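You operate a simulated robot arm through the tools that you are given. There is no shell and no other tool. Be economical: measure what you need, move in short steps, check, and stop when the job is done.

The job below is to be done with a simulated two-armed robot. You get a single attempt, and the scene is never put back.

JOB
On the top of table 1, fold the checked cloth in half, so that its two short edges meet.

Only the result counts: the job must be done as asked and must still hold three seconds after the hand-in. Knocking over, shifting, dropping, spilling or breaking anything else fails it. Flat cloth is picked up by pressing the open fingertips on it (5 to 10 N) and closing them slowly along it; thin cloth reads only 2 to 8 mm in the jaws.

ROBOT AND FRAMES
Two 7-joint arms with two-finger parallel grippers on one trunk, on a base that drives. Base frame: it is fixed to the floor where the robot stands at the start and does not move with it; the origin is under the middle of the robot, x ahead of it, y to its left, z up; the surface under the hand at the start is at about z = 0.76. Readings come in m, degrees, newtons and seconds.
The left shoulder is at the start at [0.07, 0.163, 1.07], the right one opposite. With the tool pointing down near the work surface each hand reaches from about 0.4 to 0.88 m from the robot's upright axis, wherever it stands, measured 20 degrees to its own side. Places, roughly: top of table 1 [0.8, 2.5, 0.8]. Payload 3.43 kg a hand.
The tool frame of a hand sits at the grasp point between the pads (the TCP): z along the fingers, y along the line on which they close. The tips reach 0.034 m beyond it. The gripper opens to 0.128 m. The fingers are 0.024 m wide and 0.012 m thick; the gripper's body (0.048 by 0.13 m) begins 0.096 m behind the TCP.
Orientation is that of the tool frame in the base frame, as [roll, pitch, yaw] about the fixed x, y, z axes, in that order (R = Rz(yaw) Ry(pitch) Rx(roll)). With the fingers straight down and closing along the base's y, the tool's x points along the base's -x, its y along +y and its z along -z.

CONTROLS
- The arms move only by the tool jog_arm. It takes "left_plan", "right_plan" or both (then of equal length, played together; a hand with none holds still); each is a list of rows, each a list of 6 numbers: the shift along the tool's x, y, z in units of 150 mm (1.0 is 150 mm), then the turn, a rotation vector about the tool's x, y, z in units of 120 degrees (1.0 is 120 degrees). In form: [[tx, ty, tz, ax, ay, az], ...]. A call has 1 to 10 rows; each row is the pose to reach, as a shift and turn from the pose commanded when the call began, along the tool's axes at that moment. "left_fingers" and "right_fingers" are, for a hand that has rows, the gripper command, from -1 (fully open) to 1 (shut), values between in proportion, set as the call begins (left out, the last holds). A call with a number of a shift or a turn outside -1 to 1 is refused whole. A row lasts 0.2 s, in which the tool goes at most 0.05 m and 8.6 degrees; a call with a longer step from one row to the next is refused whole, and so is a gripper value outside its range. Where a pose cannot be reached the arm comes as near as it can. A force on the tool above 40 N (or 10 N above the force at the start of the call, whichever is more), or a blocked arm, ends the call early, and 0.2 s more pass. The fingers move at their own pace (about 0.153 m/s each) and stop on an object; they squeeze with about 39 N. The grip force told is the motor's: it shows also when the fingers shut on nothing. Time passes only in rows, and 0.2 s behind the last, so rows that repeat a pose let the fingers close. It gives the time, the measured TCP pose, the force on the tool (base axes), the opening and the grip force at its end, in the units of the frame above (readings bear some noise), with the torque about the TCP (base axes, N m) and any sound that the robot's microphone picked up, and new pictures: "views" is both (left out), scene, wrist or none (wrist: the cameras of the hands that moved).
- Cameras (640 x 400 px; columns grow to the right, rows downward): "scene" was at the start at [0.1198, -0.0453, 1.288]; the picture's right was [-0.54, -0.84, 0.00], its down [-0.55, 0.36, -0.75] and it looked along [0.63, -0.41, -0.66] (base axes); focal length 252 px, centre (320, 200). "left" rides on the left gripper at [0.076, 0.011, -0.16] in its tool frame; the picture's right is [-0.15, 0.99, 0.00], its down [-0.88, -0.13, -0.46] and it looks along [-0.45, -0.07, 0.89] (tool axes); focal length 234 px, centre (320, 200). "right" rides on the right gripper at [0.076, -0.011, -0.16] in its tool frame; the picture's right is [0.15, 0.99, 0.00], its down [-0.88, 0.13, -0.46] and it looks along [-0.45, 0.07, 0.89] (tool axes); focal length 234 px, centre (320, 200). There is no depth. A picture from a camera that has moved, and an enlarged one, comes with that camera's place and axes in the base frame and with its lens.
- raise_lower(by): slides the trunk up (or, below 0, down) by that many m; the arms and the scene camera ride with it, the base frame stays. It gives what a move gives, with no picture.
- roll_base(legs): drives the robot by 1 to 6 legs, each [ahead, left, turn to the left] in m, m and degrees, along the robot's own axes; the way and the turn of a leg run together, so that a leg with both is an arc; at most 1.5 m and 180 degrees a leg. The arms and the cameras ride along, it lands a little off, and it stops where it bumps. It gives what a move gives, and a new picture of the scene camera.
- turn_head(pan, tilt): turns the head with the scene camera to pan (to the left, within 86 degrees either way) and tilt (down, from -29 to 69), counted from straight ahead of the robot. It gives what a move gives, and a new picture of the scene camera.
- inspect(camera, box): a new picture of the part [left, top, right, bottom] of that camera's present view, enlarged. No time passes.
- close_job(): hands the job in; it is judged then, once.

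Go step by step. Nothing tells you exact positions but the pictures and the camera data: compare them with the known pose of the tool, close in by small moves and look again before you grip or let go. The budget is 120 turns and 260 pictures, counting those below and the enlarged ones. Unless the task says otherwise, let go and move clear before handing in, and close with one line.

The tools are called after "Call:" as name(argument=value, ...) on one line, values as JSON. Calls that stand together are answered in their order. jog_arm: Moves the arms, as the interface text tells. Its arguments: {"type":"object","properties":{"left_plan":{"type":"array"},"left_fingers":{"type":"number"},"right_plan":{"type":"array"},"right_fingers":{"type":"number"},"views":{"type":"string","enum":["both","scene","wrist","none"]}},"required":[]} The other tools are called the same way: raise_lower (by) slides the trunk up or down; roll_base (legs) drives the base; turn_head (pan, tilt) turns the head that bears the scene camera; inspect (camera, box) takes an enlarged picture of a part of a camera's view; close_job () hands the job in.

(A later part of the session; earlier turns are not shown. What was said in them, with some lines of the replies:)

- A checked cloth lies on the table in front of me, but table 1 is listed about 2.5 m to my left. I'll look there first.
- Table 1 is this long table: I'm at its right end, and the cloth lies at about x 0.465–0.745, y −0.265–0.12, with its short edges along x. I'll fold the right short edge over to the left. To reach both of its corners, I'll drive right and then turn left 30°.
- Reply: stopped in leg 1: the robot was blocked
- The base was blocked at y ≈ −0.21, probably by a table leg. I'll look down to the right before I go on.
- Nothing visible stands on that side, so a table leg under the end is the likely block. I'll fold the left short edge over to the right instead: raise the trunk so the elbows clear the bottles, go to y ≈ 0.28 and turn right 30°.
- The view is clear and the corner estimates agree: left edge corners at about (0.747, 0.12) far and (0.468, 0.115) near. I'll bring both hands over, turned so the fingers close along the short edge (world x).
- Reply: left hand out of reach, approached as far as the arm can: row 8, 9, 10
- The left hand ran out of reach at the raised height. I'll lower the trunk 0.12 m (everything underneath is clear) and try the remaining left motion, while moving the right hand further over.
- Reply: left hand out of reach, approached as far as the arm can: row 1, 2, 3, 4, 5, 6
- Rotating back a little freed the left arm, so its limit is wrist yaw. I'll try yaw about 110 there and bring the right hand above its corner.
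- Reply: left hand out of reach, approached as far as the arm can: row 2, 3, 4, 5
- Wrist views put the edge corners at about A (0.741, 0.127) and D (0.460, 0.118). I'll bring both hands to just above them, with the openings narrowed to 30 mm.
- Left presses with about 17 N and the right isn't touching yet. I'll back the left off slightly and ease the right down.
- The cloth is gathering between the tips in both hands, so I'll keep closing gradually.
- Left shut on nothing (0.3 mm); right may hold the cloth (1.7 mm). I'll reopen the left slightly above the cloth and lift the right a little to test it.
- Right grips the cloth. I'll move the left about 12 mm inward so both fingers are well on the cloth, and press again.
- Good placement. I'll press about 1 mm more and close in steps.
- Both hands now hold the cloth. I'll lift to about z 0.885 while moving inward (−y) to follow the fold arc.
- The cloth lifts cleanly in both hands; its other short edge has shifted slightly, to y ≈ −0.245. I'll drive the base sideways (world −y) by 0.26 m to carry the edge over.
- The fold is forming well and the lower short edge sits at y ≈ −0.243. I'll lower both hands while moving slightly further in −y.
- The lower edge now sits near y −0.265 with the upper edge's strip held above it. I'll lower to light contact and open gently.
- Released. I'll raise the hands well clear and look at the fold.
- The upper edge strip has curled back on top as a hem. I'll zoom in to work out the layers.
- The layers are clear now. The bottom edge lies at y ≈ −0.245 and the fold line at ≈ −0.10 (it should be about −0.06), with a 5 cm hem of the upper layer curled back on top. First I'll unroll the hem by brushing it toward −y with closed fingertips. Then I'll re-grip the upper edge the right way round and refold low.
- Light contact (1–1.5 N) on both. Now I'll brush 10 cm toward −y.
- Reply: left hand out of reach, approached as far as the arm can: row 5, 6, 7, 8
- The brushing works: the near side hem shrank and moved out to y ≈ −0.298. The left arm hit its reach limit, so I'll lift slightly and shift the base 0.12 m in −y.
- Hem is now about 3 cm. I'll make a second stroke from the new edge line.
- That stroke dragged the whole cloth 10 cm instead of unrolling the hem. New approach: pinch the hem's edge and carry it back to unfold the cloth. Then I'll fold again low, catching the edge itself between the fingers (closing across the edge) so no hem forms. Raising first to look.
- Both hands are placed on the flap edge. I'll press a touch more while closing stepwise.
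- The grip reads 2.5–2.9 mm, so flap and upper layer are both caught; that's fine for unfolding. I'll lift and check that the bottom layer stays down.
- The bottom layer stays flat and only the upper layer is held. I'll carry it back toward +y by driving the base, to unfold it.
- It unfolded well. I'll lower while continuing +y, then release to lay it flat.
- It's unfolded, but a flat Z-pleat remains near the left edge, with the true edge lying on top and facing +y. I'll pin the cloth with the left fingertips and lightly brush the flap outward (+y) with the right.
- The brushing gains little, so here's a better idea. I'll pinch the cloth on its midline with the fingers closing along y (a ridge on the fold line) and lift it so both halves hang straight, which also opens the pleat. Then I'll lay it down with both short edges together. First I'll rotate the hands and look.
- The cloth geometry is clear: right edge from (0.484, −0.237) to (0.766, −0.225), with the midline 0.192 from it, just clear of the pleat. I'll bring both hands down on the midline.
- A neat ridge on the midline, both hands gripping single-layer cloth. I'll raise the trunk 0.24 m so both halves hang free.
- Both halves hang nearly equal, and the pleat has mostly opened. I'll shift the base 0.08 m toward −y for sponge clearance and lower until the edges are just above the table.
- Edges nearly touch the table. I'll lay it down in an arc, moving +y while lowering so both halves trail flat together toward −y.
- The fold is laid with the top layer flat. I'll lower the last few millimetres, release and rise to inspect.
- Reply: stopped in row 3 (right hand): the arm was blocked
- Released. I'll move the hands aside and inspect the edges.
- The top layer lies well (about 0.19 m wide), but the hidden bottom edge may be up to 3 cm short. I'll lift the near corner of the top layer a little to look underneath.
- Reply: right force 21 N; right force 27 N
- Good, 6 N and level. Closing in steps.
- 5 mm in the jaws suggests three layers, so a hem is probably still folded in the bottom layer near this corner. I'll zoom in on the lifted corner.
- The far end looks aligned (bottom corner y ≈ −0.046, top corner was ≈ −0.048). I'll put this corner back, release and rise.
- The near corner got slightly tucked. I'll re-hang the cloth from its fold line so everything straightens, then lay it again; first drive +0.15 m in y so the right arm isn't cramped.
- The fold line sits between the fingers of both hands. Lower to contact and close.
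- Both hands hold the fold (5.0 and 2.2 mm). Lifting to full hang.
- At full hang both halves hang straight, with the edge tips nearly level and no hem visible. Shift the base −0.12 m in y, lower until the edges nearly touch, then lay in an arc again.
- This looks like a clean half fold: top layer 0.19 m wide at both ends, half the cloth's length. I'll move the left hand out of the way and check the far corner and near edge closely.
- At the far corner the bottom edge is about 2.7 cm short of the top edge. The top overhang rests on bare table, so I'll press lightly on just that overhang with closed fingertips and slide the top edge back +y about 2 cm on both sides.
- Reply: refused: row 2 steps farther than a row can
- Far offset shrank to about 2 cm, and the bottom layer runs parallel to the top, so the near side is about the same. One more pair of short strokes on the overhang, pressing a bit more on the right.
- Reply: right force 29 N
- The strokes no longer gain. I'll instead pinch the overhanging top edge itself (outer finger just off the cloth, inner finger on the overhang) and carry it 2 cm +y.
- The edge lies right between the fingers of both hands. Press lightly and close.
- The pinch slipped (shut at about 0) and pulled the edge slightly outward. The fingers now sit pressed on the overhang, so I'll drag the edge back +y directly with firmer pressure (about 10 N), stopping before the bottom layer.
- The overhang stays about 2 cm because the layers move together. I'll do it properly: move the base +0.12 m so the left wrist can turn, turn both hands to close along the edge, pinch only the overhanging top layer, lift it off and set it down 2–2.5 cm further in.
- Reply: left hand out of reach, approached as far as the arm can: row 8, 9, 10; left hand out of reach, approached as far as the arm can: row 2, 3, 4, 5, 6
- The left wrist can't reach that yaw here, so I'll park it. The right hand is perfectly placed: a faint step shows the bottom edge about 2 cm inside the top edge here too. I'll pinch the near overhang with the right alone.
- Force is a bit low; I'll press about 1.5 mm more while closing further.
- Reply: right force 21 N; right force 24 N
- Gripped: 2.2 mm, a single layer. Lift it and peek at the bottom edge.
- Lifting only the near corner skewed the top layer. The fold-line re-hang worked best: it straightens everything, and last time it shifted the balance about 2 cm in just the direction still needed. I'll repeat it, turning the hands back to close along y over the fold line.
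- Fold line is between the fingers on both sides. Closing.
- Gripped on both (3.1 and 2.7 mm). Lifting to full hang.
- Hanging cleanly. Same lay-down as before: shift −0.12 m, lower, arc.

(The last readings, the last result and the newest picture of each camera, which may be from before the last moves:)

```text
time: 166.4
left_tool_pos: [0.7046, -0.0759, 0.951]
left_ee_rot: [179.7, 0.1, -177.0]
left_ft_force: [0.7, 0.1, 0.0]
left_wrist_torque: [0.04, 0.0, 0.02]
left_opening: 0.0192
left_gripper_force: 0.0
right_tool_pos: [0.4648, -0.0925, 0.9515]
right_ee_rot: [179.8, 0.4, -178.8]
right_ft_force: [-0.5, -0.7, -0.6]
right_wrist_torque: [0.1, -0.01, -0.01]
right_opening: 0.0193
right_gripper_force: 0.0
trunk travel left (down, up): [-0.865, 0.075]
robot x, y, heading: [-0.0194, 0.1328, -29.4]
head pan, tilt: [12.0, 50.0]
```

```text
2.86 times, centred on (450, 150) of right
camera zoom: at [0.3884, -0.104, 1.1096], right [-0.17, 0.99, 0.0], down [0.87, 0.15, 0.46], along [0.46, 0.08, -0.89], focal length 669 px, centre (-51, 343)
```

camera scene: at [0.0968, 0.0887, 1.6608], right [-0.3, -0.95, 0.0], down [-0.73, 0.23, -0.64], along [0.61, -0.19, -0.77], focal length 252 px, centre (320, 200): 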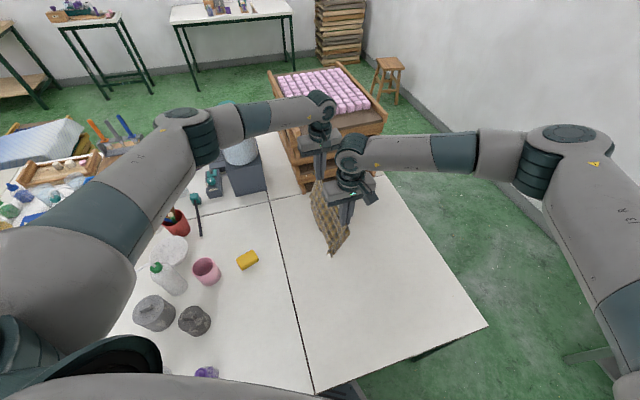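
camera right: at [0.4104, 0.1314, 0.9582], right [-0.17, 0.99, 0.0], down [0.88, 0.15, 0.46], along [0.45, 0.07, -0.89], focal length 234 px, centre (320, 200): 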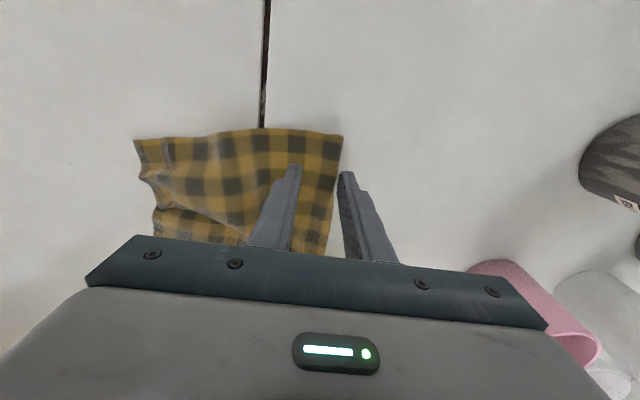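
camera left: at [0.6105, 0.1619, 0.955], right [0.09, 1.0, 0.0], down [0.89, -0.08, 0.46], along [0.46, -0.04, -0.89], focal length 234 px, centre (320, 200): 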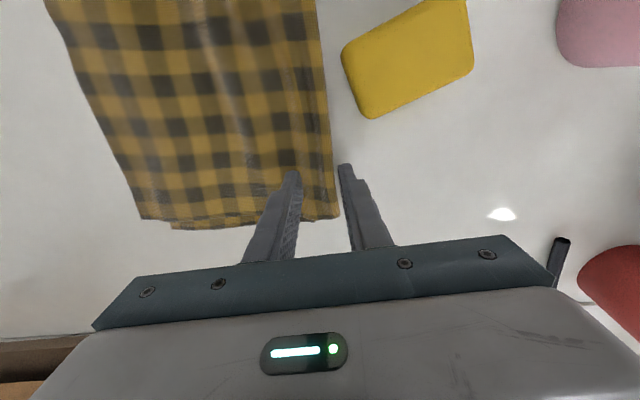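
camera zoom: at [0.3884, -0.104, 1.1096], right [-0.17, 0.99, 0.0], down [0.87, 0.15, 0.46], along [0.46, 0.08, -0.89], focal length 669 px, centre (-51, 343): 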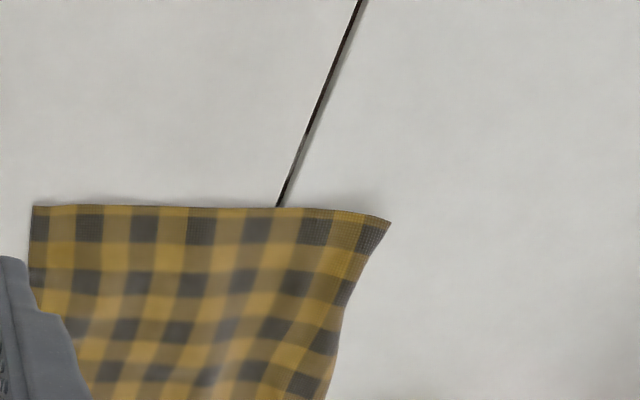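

The near side is balanced (top 0.192 m) and the far side has about 2.7 cm of overhang. I'll make one gentle fix there: lower the trunk so the left wrist can turn as in the first grasp, pinch only the far overhang, and shift it about 2 cm with barely any lift.

Call:
jog_arm(left_plan=[[0, 0, -0.15, 0, 0, 0], [0, 0, -0.3, 0, 0, 0], [0, 0, -0.5, 0, 0, 0], [0, 0, -0.7, 0, 0, 0], [0, 0, -0.85, 0, 0, 0], [0, 0, -1.0, 0, 0, 0]], right_plan=[[0, -0.1, -0.15, 0, 0, 0], [0, -0.2, -0.3, 0, 0, 0], [0, -0.35, -0.5, 0, 0, 0], [0, -0.5, -0.7, 0, 0, 0], [0, -0.6, -0.85, 0, 0, 0], [0, -0.7, -1.0, 0, 0, 0]], views="none")

Call:
raise_lower(by=-0.21)

Call:
jog_arm(left_plan=[[0, 0.03, 0, 0, 0, 0.053], [0, 0.06, 0, 0, 0, 0.106], [0, 0.09, 0, 0, 0, 0.159], [0, 0.12, 0, 0, 0, 0.212], [0, 0.15, 0, 0, 0, 0.265], [0, 0.18, 0, 0, 0, 0.318], [0, 0.21, 0, 0, 0, 0.371], [0, 0.24, 0, 0, 0, 0.424], [0, 0.27, 0, 0, 0, 0.477], [0, 0.3, 0, 0, 0, 0.53]], left_fingers=0.45, views="wrist")

```text
time: 167.8
left_tool_pos: [0.7063, -0.0703, 1.1026]
left_ee_rot: [179.8, 0.1, -177.0]
left_ft_force: [-0.7, 0.0, 0.4]
left_wrist_torque: [0.02, -0.03, -0.01]
left_opening: 0.0191
left_gripper_force: 0.0
right_tool_pos: [0.4646, -0.1925, 1.1043]
right_ee_rot: [-179.9, 0.2, -178.8]
right_ft_force: [0.4, 0.0, 0.7]
right_wrist_torque: [0.0, -0.01, -0.02]
right_opening: 0.0192
right_gripper_force: 0.1
trunk travel left (down, up): [-0.865, 0.075]
robot x, y, heading: [-0.0216, 0.1302, -29.5]
head pan, tilt: [12.0, 50.0]
```

```text
time: 170.1
left_tool_pos: [0.7055, -0.0705, 0.893]
left_ee_rot: [180.0, 0.1, -177.0]
left_ft_force: [-0.2, -0.5, -0.1]
left_wrist_torque: [-0.05, -0.02, 0.02]
left_opening: 0.0193
left_gripper_force: 0.1
right_tool_pos: [0.4643, -0.1912, 0.8931]
right_ee_rot: [-179.9, 0.2, -178.7]
right_ft_force: [-0.6, -0.6, -0.3]
right_wrist_torque: [0.02, -0.01, -0.02]
right_opening: 0.0192
right_gripper_force: 0.1
trunk travel left (down, up): [-0.655, 0.285]
robot x, y, heading: [-0.0195, 0.1313, -29.6]
head pan, tilt: [12.0, 50.0]
```

```text
time: 172.3
left_tool_pos: [0.7044, -0.026, 0.8918]
left_ee_rot: [180.0, 0.0, 119.4]
left_ft_force: [-0.3, -0.1, -0.1]
left_wrist_torque: [-0.03, 0.04, -0.01]
left_opening: 0.0352
left_gripper_force: 0.2
right_tool_pos: [0.4645, -0.1912, 0.894]
right_ee_rot: [-179.9, 0.2, -178.8]
right_ft_force: [0.2, 0.3, 0.0]
right_wrist_torque: [-0.01, -0.02, 0.0]
right_opening: 0.0192
right_gripper_force: 0.2
trunk travel left (down, up): [-0.655, 0.285]
robot x, y, heading: [-0.0204, 0.1334, -29.5]
head pan, tilt: [12.0, 50.0]
camera left: at [0.6759, 0.0456, 1.0503], right [0.93, 0.36, 0.0], down [0.32, -0.83, 0.46], along [0.16, -0.43, -0.89], focal length 234 px, centre (320, 200)
```

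left: 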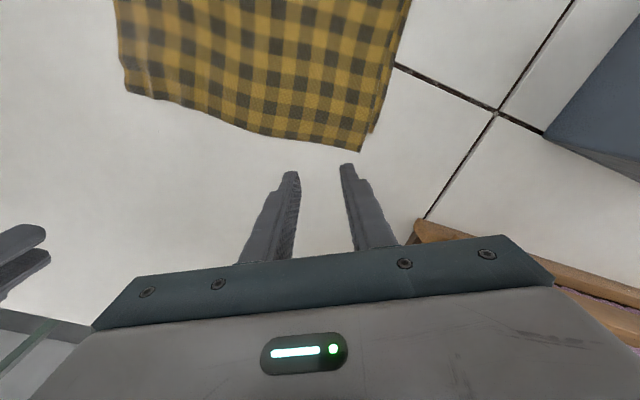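

Yaw 119° works here. Far top corner at (0.750, −0.013), bottom corner at (0.754, 0.014). I'll descend onto the overhang.

Call:
jog_arm(left_plan=[[0.015, 0.07, 0.05, 0, 0, 0], [0.03, 0.137, 0.2, 0, 0, 0], [0.03, 0.137, 0.4, 0, 0, 0], [0.03, 0.137, 0.55, 0, 0, 0], [0.03, 0.137, 0.61, 0, 0, 0], [0.03, 0.137, 0.635, 0, 0, 0]], left_fingers=0.53, views="none")

Call:
inspect(camera="left", box=[240, 110, 420, 220])

```text
time: 173.7
left_tool_pos: [0.7206, -0.0133, 0.7986]
left_ee_rot: [180.0, 0.1, 119.4]
left_ft_force: [-0.5, -1.5, 0.1]
left_wrist_torque: [0.0, 0.04, 0.0]
left_opening: 0.0302
left_gripper_force: 0.0
right_tool_pos: [0.4653, -0.1905, 0.8931]
right_ee_rot: [-179.9, 0.3, -178.8]
right_ft_force: [-0.8, -0.3, 0.0]
right_wrist_torque: [0.03, -0.03, 0.0]
right_opening: 0.0193
right_gripper_force: 0.2
trunk travel left (down, up): [-0.655, 0.285]
robot x, y, heading: [-0.0187, 0.1319, -29.4]
head pan, tilt: [12.0, 50.0]
```

```text
3.56 times, centred on (330, 165) of left
camera zoom: at [0.6918, 0.0597, 0.9559], right [0.93, 0.36, 0.0], down [0.32, -0.83, 0.46], along [0.17, -0.42, -0.89], focal length 833 px, centre (284, 324)
```

zoom: 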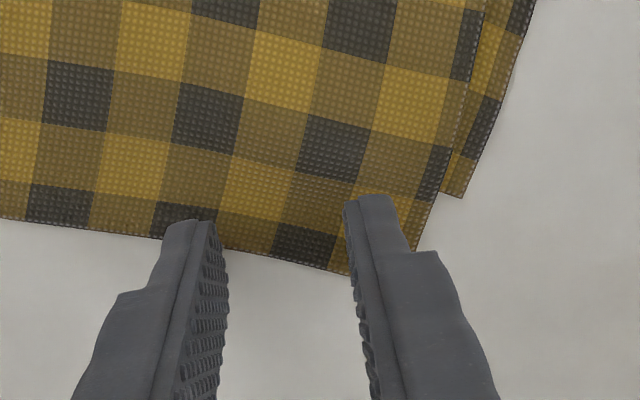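

Good view: the offset is about 2.2 cm. I'll nudge 3 mm inward, press and close.

Call:
jog_arm(left_plan=[[0.022, 0.0, 0.01, 0, 0, 0], [0.022, 0.0, 0.02, 0, 0, 0], [0.022, 0.0, 0.026, 0, 0, 0]], views="none")

Call:
jog_arm(left_plan=[[0, 0, 0.0, 0, 0, 0]], views="none")

```text
time: 174.5
left_tool_pos: [0.7181, -0.0097, 0.7967]
left_ee_rot: [179.8, 0.1, 119.6]
left_ft_force: [0.5, 1.1, 9.5]
left_wrist_torque: [0.09, -0.04, 0.0]
left_opening: 0.03
left_gripper_force: 0.0
right_tool_pos: [0.4642, -0.1911, 0.8939]
right_ee_rot: [-179.9, 0.4, -178.9]
right_ft_force: [0.0, -0.8, -1.3]
right_wrist_torque: [0.02, 0.0, -0.05]
right_opening: 0.019
right_gripper_force: 0.1
trunk travel left (down, up): [-0.655, 0.285]
robot x, y, heading: [-0.016, 0.1343, -29.5]
head pan, tilt: [12.0, 50.0]
```

```text
time: 174.9
left_tool_pos: [0.7175, -0.0096, 0.7959]
left_ee_rot: [179.8, 0.1, 119.5]
left_ft_force: [3.6, 0.6, 13.0]
left_wrist_torque: [0.07, -0.07, -0.05]
left_opening: 0.0302
left_gripper_force: 0.1
right_tool_pos: [0.464, -0.1901, 0.8942]
right_ee_rot: [-179.8, 0.4, -178.9]
right_ft_force: [-1.0, 0.1, -0.1]
right_wrist_torque: [-0.04, 0.0, 0.02]
right_opening: 0.0194
right_gripper_force: 0.2
trunk travel left (down, up): [-0.655, 0.285]
robot x, y, heading: [-0.0217, 0.137, -29.8]
head pan, tilt: [12.0, 50.0]
```

Call:
jog_arm(left_plan=[[0, 0, 0, 0, 0, 0]], left_fingers=0.65, views="none")

Call:
jog_arm(left_plan=[[0, 0, 0, 0, 0, 0]], left_fingers=0.78, views="none")

Call:
jog_arm(left_plan=[[0, 0, 0, 0, 0, 0]], left_fingers=0.9, views="none")

Call:
jog_arm(left_plan=[[0, 0, 0, 0, 0, 0], [0, 0, 0, 0, 0, 0], [0, 0, 0, 0, 0, 0]], left_fingers=1.0, views="none")

```text
time: 175.3
left_tool_pos: [0.7168, -0.0096, 0.7954]
left_ee_rot: [179.8, 0.1, 119.4]
left_ft_force: [-0.5, -0.6, 15.3]
left_wrist_torque: [0.06, 0.02, 0.03]
left_opening: 0.021
left_gripper_force: 0.0
right_tool_pos: [0.4638, -0.1903, 0.8938]
right_ee_rot: [-179.8, 0.3, -178.9]
right_ft_force: [1.0, 0.0, -0.4]
right_wrist_torque: [-0.02, -0.01, 0.02]
right_opening: 0.0192
right_gripper_force: 0.0
trunk travel left (down, up): [-0.655, 0.285]
robot x, y, heading: [-0.0194, 0.1372, -29.2]
head pan, tilt: [12.0, 50.0]
```

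```text
time: 175.7
left_tool_pos: [0.7168, -0.0096, 0.7953]
left_ee_rot: [179.8, 0.1, 119.4]
left_ft_force: [-0.2, -0.2, 16.2]
left_wrist_torque: [0.07, 0.01, 0.0]
left_opening: 0.0122
left_gripper_force: 0.1
right_tool_pos: [0.4642, -0.1911, 0.8945]
right_ee_rot: [-179.9, 0.4, -178.8]
right_ft_force: [1.0, 0.6, -0.3]
right_wrist_torque: [0.01, -0.01, -0.04]
right_opening: 0.0191
right_gripper_force: 0.1
trunk travel left (down, up): [-0.655, 0.285]
robot x, y, heading: [-0.0166, 0.1365, -29.1]
head pan, tilt: [12.0, 50.0]
```

```text
time: 176.1
left_tool_pos: [0.7167, -0.0088, 0.7958]
left_ee_rot: [179.8, 0.1, 119.3]
left_ft_force: [0.9, -0.5, 15.3]
left_wrist_torque: [0.09, -0.03, 0.01]
left_opening: 0.0046
left_gripper_force: 0.1
right_tool_pos: [0.4626, -0.1911, 0.8936]
right_ee_rot: [-179.9, 0.4, -178.7]
right_ft_force: [-0.2, -0.6, 0.3]
right_wrist_torque: [0.01, 0.0, 0.05]
right_opening: 0.019
right_gripper_force: 0.0
trunk travel left (down, up): [-0.655, 0.285]
robot x, y, heading: [-0.0207, 0.1306, -29.2]
head pan, tilt: [12.0, 50.0]
```

```text
time: 176.9
left_tool_pos: [0.7166, -0.0091, 0.7964]
left_ee_rot: [179.9, 0.2, 119.4]
left_ft_force: [1.2, -0.8, 18.1]
left_wrist_torque: [0.08, -0.07, 0.02]
left_opening: 0.0018
left_gripper_force: 36.3
right_tool_pos: [0.4636, -0.1912, 0.8942]
right_ee_rot: [-179.9, 0.3, -178.8]
right_ft_force: [0.6, 0.6, -0.4]
right_wrist_torque: [-0.02, -0.01, -0.03]
right_opening: 0.0191
right_gripper_force: 0.1
trunk travel left (down, up): [-0.655, 0.285]
robot x, y, heading: [-0.0179, 0.1329, -29.4]
head pan, tilt: [12.0, 50.0]
```

Gripped a single layer (1.8 mm). Small lift, shift about 2.2 cm, lower, release.

Call:
jog_arm(left_plan=[[0, 0, -0.06, 0, 0, 0], [0, 0, -0.12, 0, 0, 0], [0.04, 0.035, -0.13, 0, 0, 0], [0.08, 0.07, -0.13, 0, 0, 0], [0.115, 0.1, -0.12, 0, 0, 0], [0.115, 0.1, -0.06, 0, 0, 0], [0.115, 0.1, -0.02, 0, 0, 0], [0.115, 0.1, -0.02, 0, 0, 0]], views="none")

Call:
jog_arm(left_plan=[[0, 0, 0, 0, 0, 0], [0, 0, 0, 0, 0, 0], [0, 0, -0.1, 0, 0, 0], [0, 0, -0.3, 0, 0, 0], [0, 0, -0.5, 0, 0, 0], [-0.2, 0, -0.7, 0, 0, 0], [-0.4, 0, -0.7, 0, 0, 0]], left_fingers=0.6, views="wrist")

Call:
inspect(camera="left", box=[260, 60, 440, 180])

Call:
inspect(camera="scene", box=[230, 140, 360, 270])

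```text
time: 178.7
left_tool_pos: [0.722, 0.0151, 0.7964]
left_ee_rot: [179.9, 0.1, 119.5]
left_ft_force: [-0.1, 0.6, 4.6]
left_wrist_torque: [0.04, -0.04, -0.01]
left_opening: 0.0018
left_gripper_force: 36.7
right_tool_pos: [0.4648, -0.1907, 0.8942]
right_ee_rot: [-179.9, 0.2, -178.8]
right_ft_force: [-0.5, 0.3, 0.1]
right_wrist_torque: [-0.02, 0.02, -0.01]
right_opening: 0.0195
right_gripper_force: 0.0
trunk travel left (down, up): [-0.655, 0.285]
robot x, y, heading: [-0.0177, 0.134, -29.3]
head pan, tilt: [12.0, 50.0]
```

```text
time: 180.3
left_tool_pos: [0.7423, -0.0213, 0.901]
left_ee_rot: [179.9, 0.0, 119.5]
left_ft_force: [-0.7, 0.1, -0.3]
left_wrist_torque: [-0.04, -0.07, 0.02]
left_opening: 0.0256
left_gripper_force: 0.0
left hand out of reach, approached as far as the arm can: row 7
right_tool_pos: [0.4644, -0.1903, 0.8931]
right_ee_rot: [-179.9, 0.3, -178.8]
right_ft_force: [0.6, 0.6, 0.1]
right_wrist_torque: [-0.04, 0.01, -0.01]
right_opening: 0.0195
right_gripper_force: 0.1
trunk travel left (down, up): [-0.655, 0.285]
robot x, y, heading: [-0.0163, 0.1356, -29.3]
head pan, tilt: [12.0, 50.0]
camera left: at [0.7148, 0.0504, 1.0599], right [0.93, 0.36, 0.0], down [0.32, -0.83, 0.46], along [0.17, -0.43, -0.89], focal length 234 px, centre (320, 200)
```

left: 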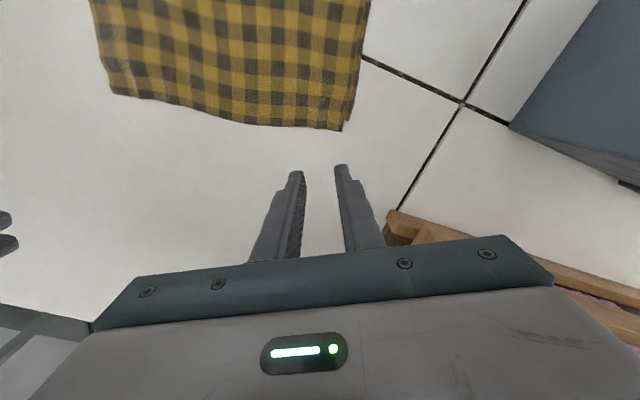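

```text
3.33 times, centred on (350, 120) of left
camera zoom: at [0.7148, 0.0504, 1.0599], right [0.93, 0.36, 0.0], down [0.32, -0.83, 0.46], along [0.17, -0.43, -0.89], focal length 781 px, centre (220, 467)
```

zoom: 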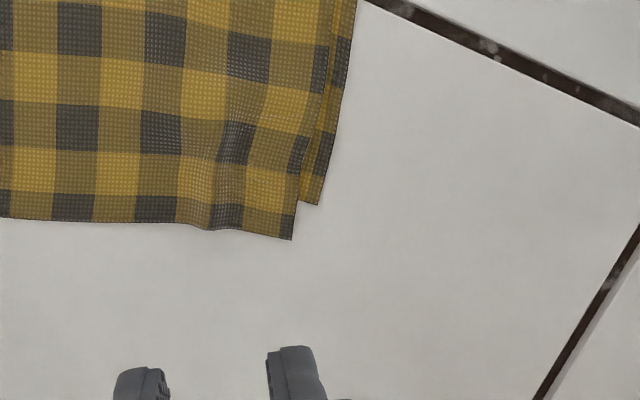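

```text
3.08 times, centred on (295, 205) of scene
camera zoom: at [0.097, 0.0869, 1.3806], right [-0.3, -0.95, 0.0], down [-0.73, 0.23, -0.64], along [0.61, -0.19, -0.77], focal length 777 px, centre (397, 185)
```

zoom: 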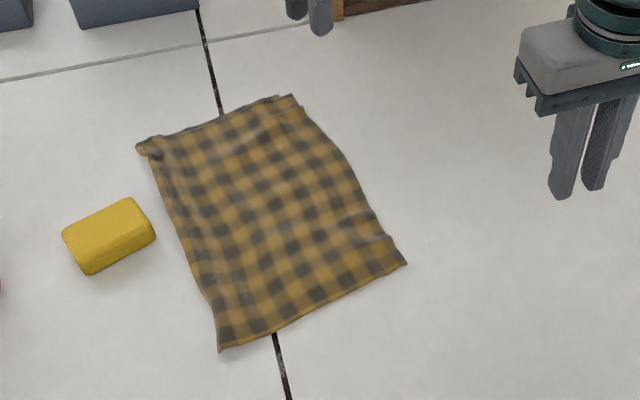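

The far corners are now within about 1.5 cm of each other and the cloth lies folded flat in half; sponge, rack and bottles are undisturbed. I'll raise both hands clear and hand in.

Call:
jog_arm(left_plan=[[0, 0, -0.15, 0, 0, 0], [0, 0, -0.3, 0, 0, 0], [0, 0, -0.45, 0, 0, 0]], right_plan=[[0, 0, -0.15, 0, 0, 0], [0, 0, -0.3, 0, 0, 0], [0, 0, -0.45, 0, 0, 0]], views="scene")

```text
time: 181.1
left_tool_pos: [0.7408, -0.0215, 0.9717]
left_ee_rot: [179.9, 0.0, 119.5]
left_ft_force: [-0.9, 0.8, -0.1]
left_wrist_torque: [0.04, -0.02, 0.01]
left_opening: 0.0258
left_gripper_force: 0.1
right_tool_pos: [0.4646, -0.191, 0.9609]
right_ee_rot: [-179.9, 0.3, -178.9]
right_ft_force: [-0.4, -0.1, 0.8]
right_wrist_torque: [-0.03, 0.03, -0.02]
right_opening: 0.0194
right_gripper_force: 0.1
trunk travel left (down, up): [-0.655, 0.285]
robot x, y, heading: [-0.0165, 0.134, -29.2]
head pan, tilt: [12.0, 50.0]
camera scene: at [0.0958, 0.0858, 1.3807], right [-0.3, -0.95, 0.0], down [-0.73, 0.23, -0.64], along [0.61, -0.19, -0.77], focal length 252 px, centre (320, 200)
```

scene: 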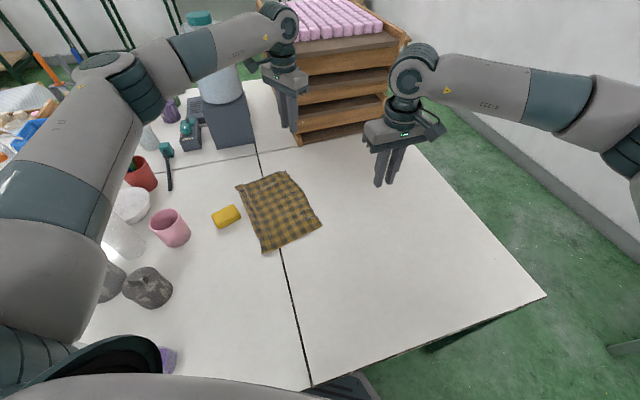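

The cloth lies folded on the table, both hands are clear and everything else still stands in place. Handing in.

Call:
close_job()

```text
The job is handed in.
```

I folded the checked cloth in half on table 1 and handed the job in. At the far corner the two short edges meet to within about 1.5 cm. I couldn't see the lower edge at the near corner, so that side is unmeasured. Both hands were open and clear at hand-in, and nothing else on the table looked moved.
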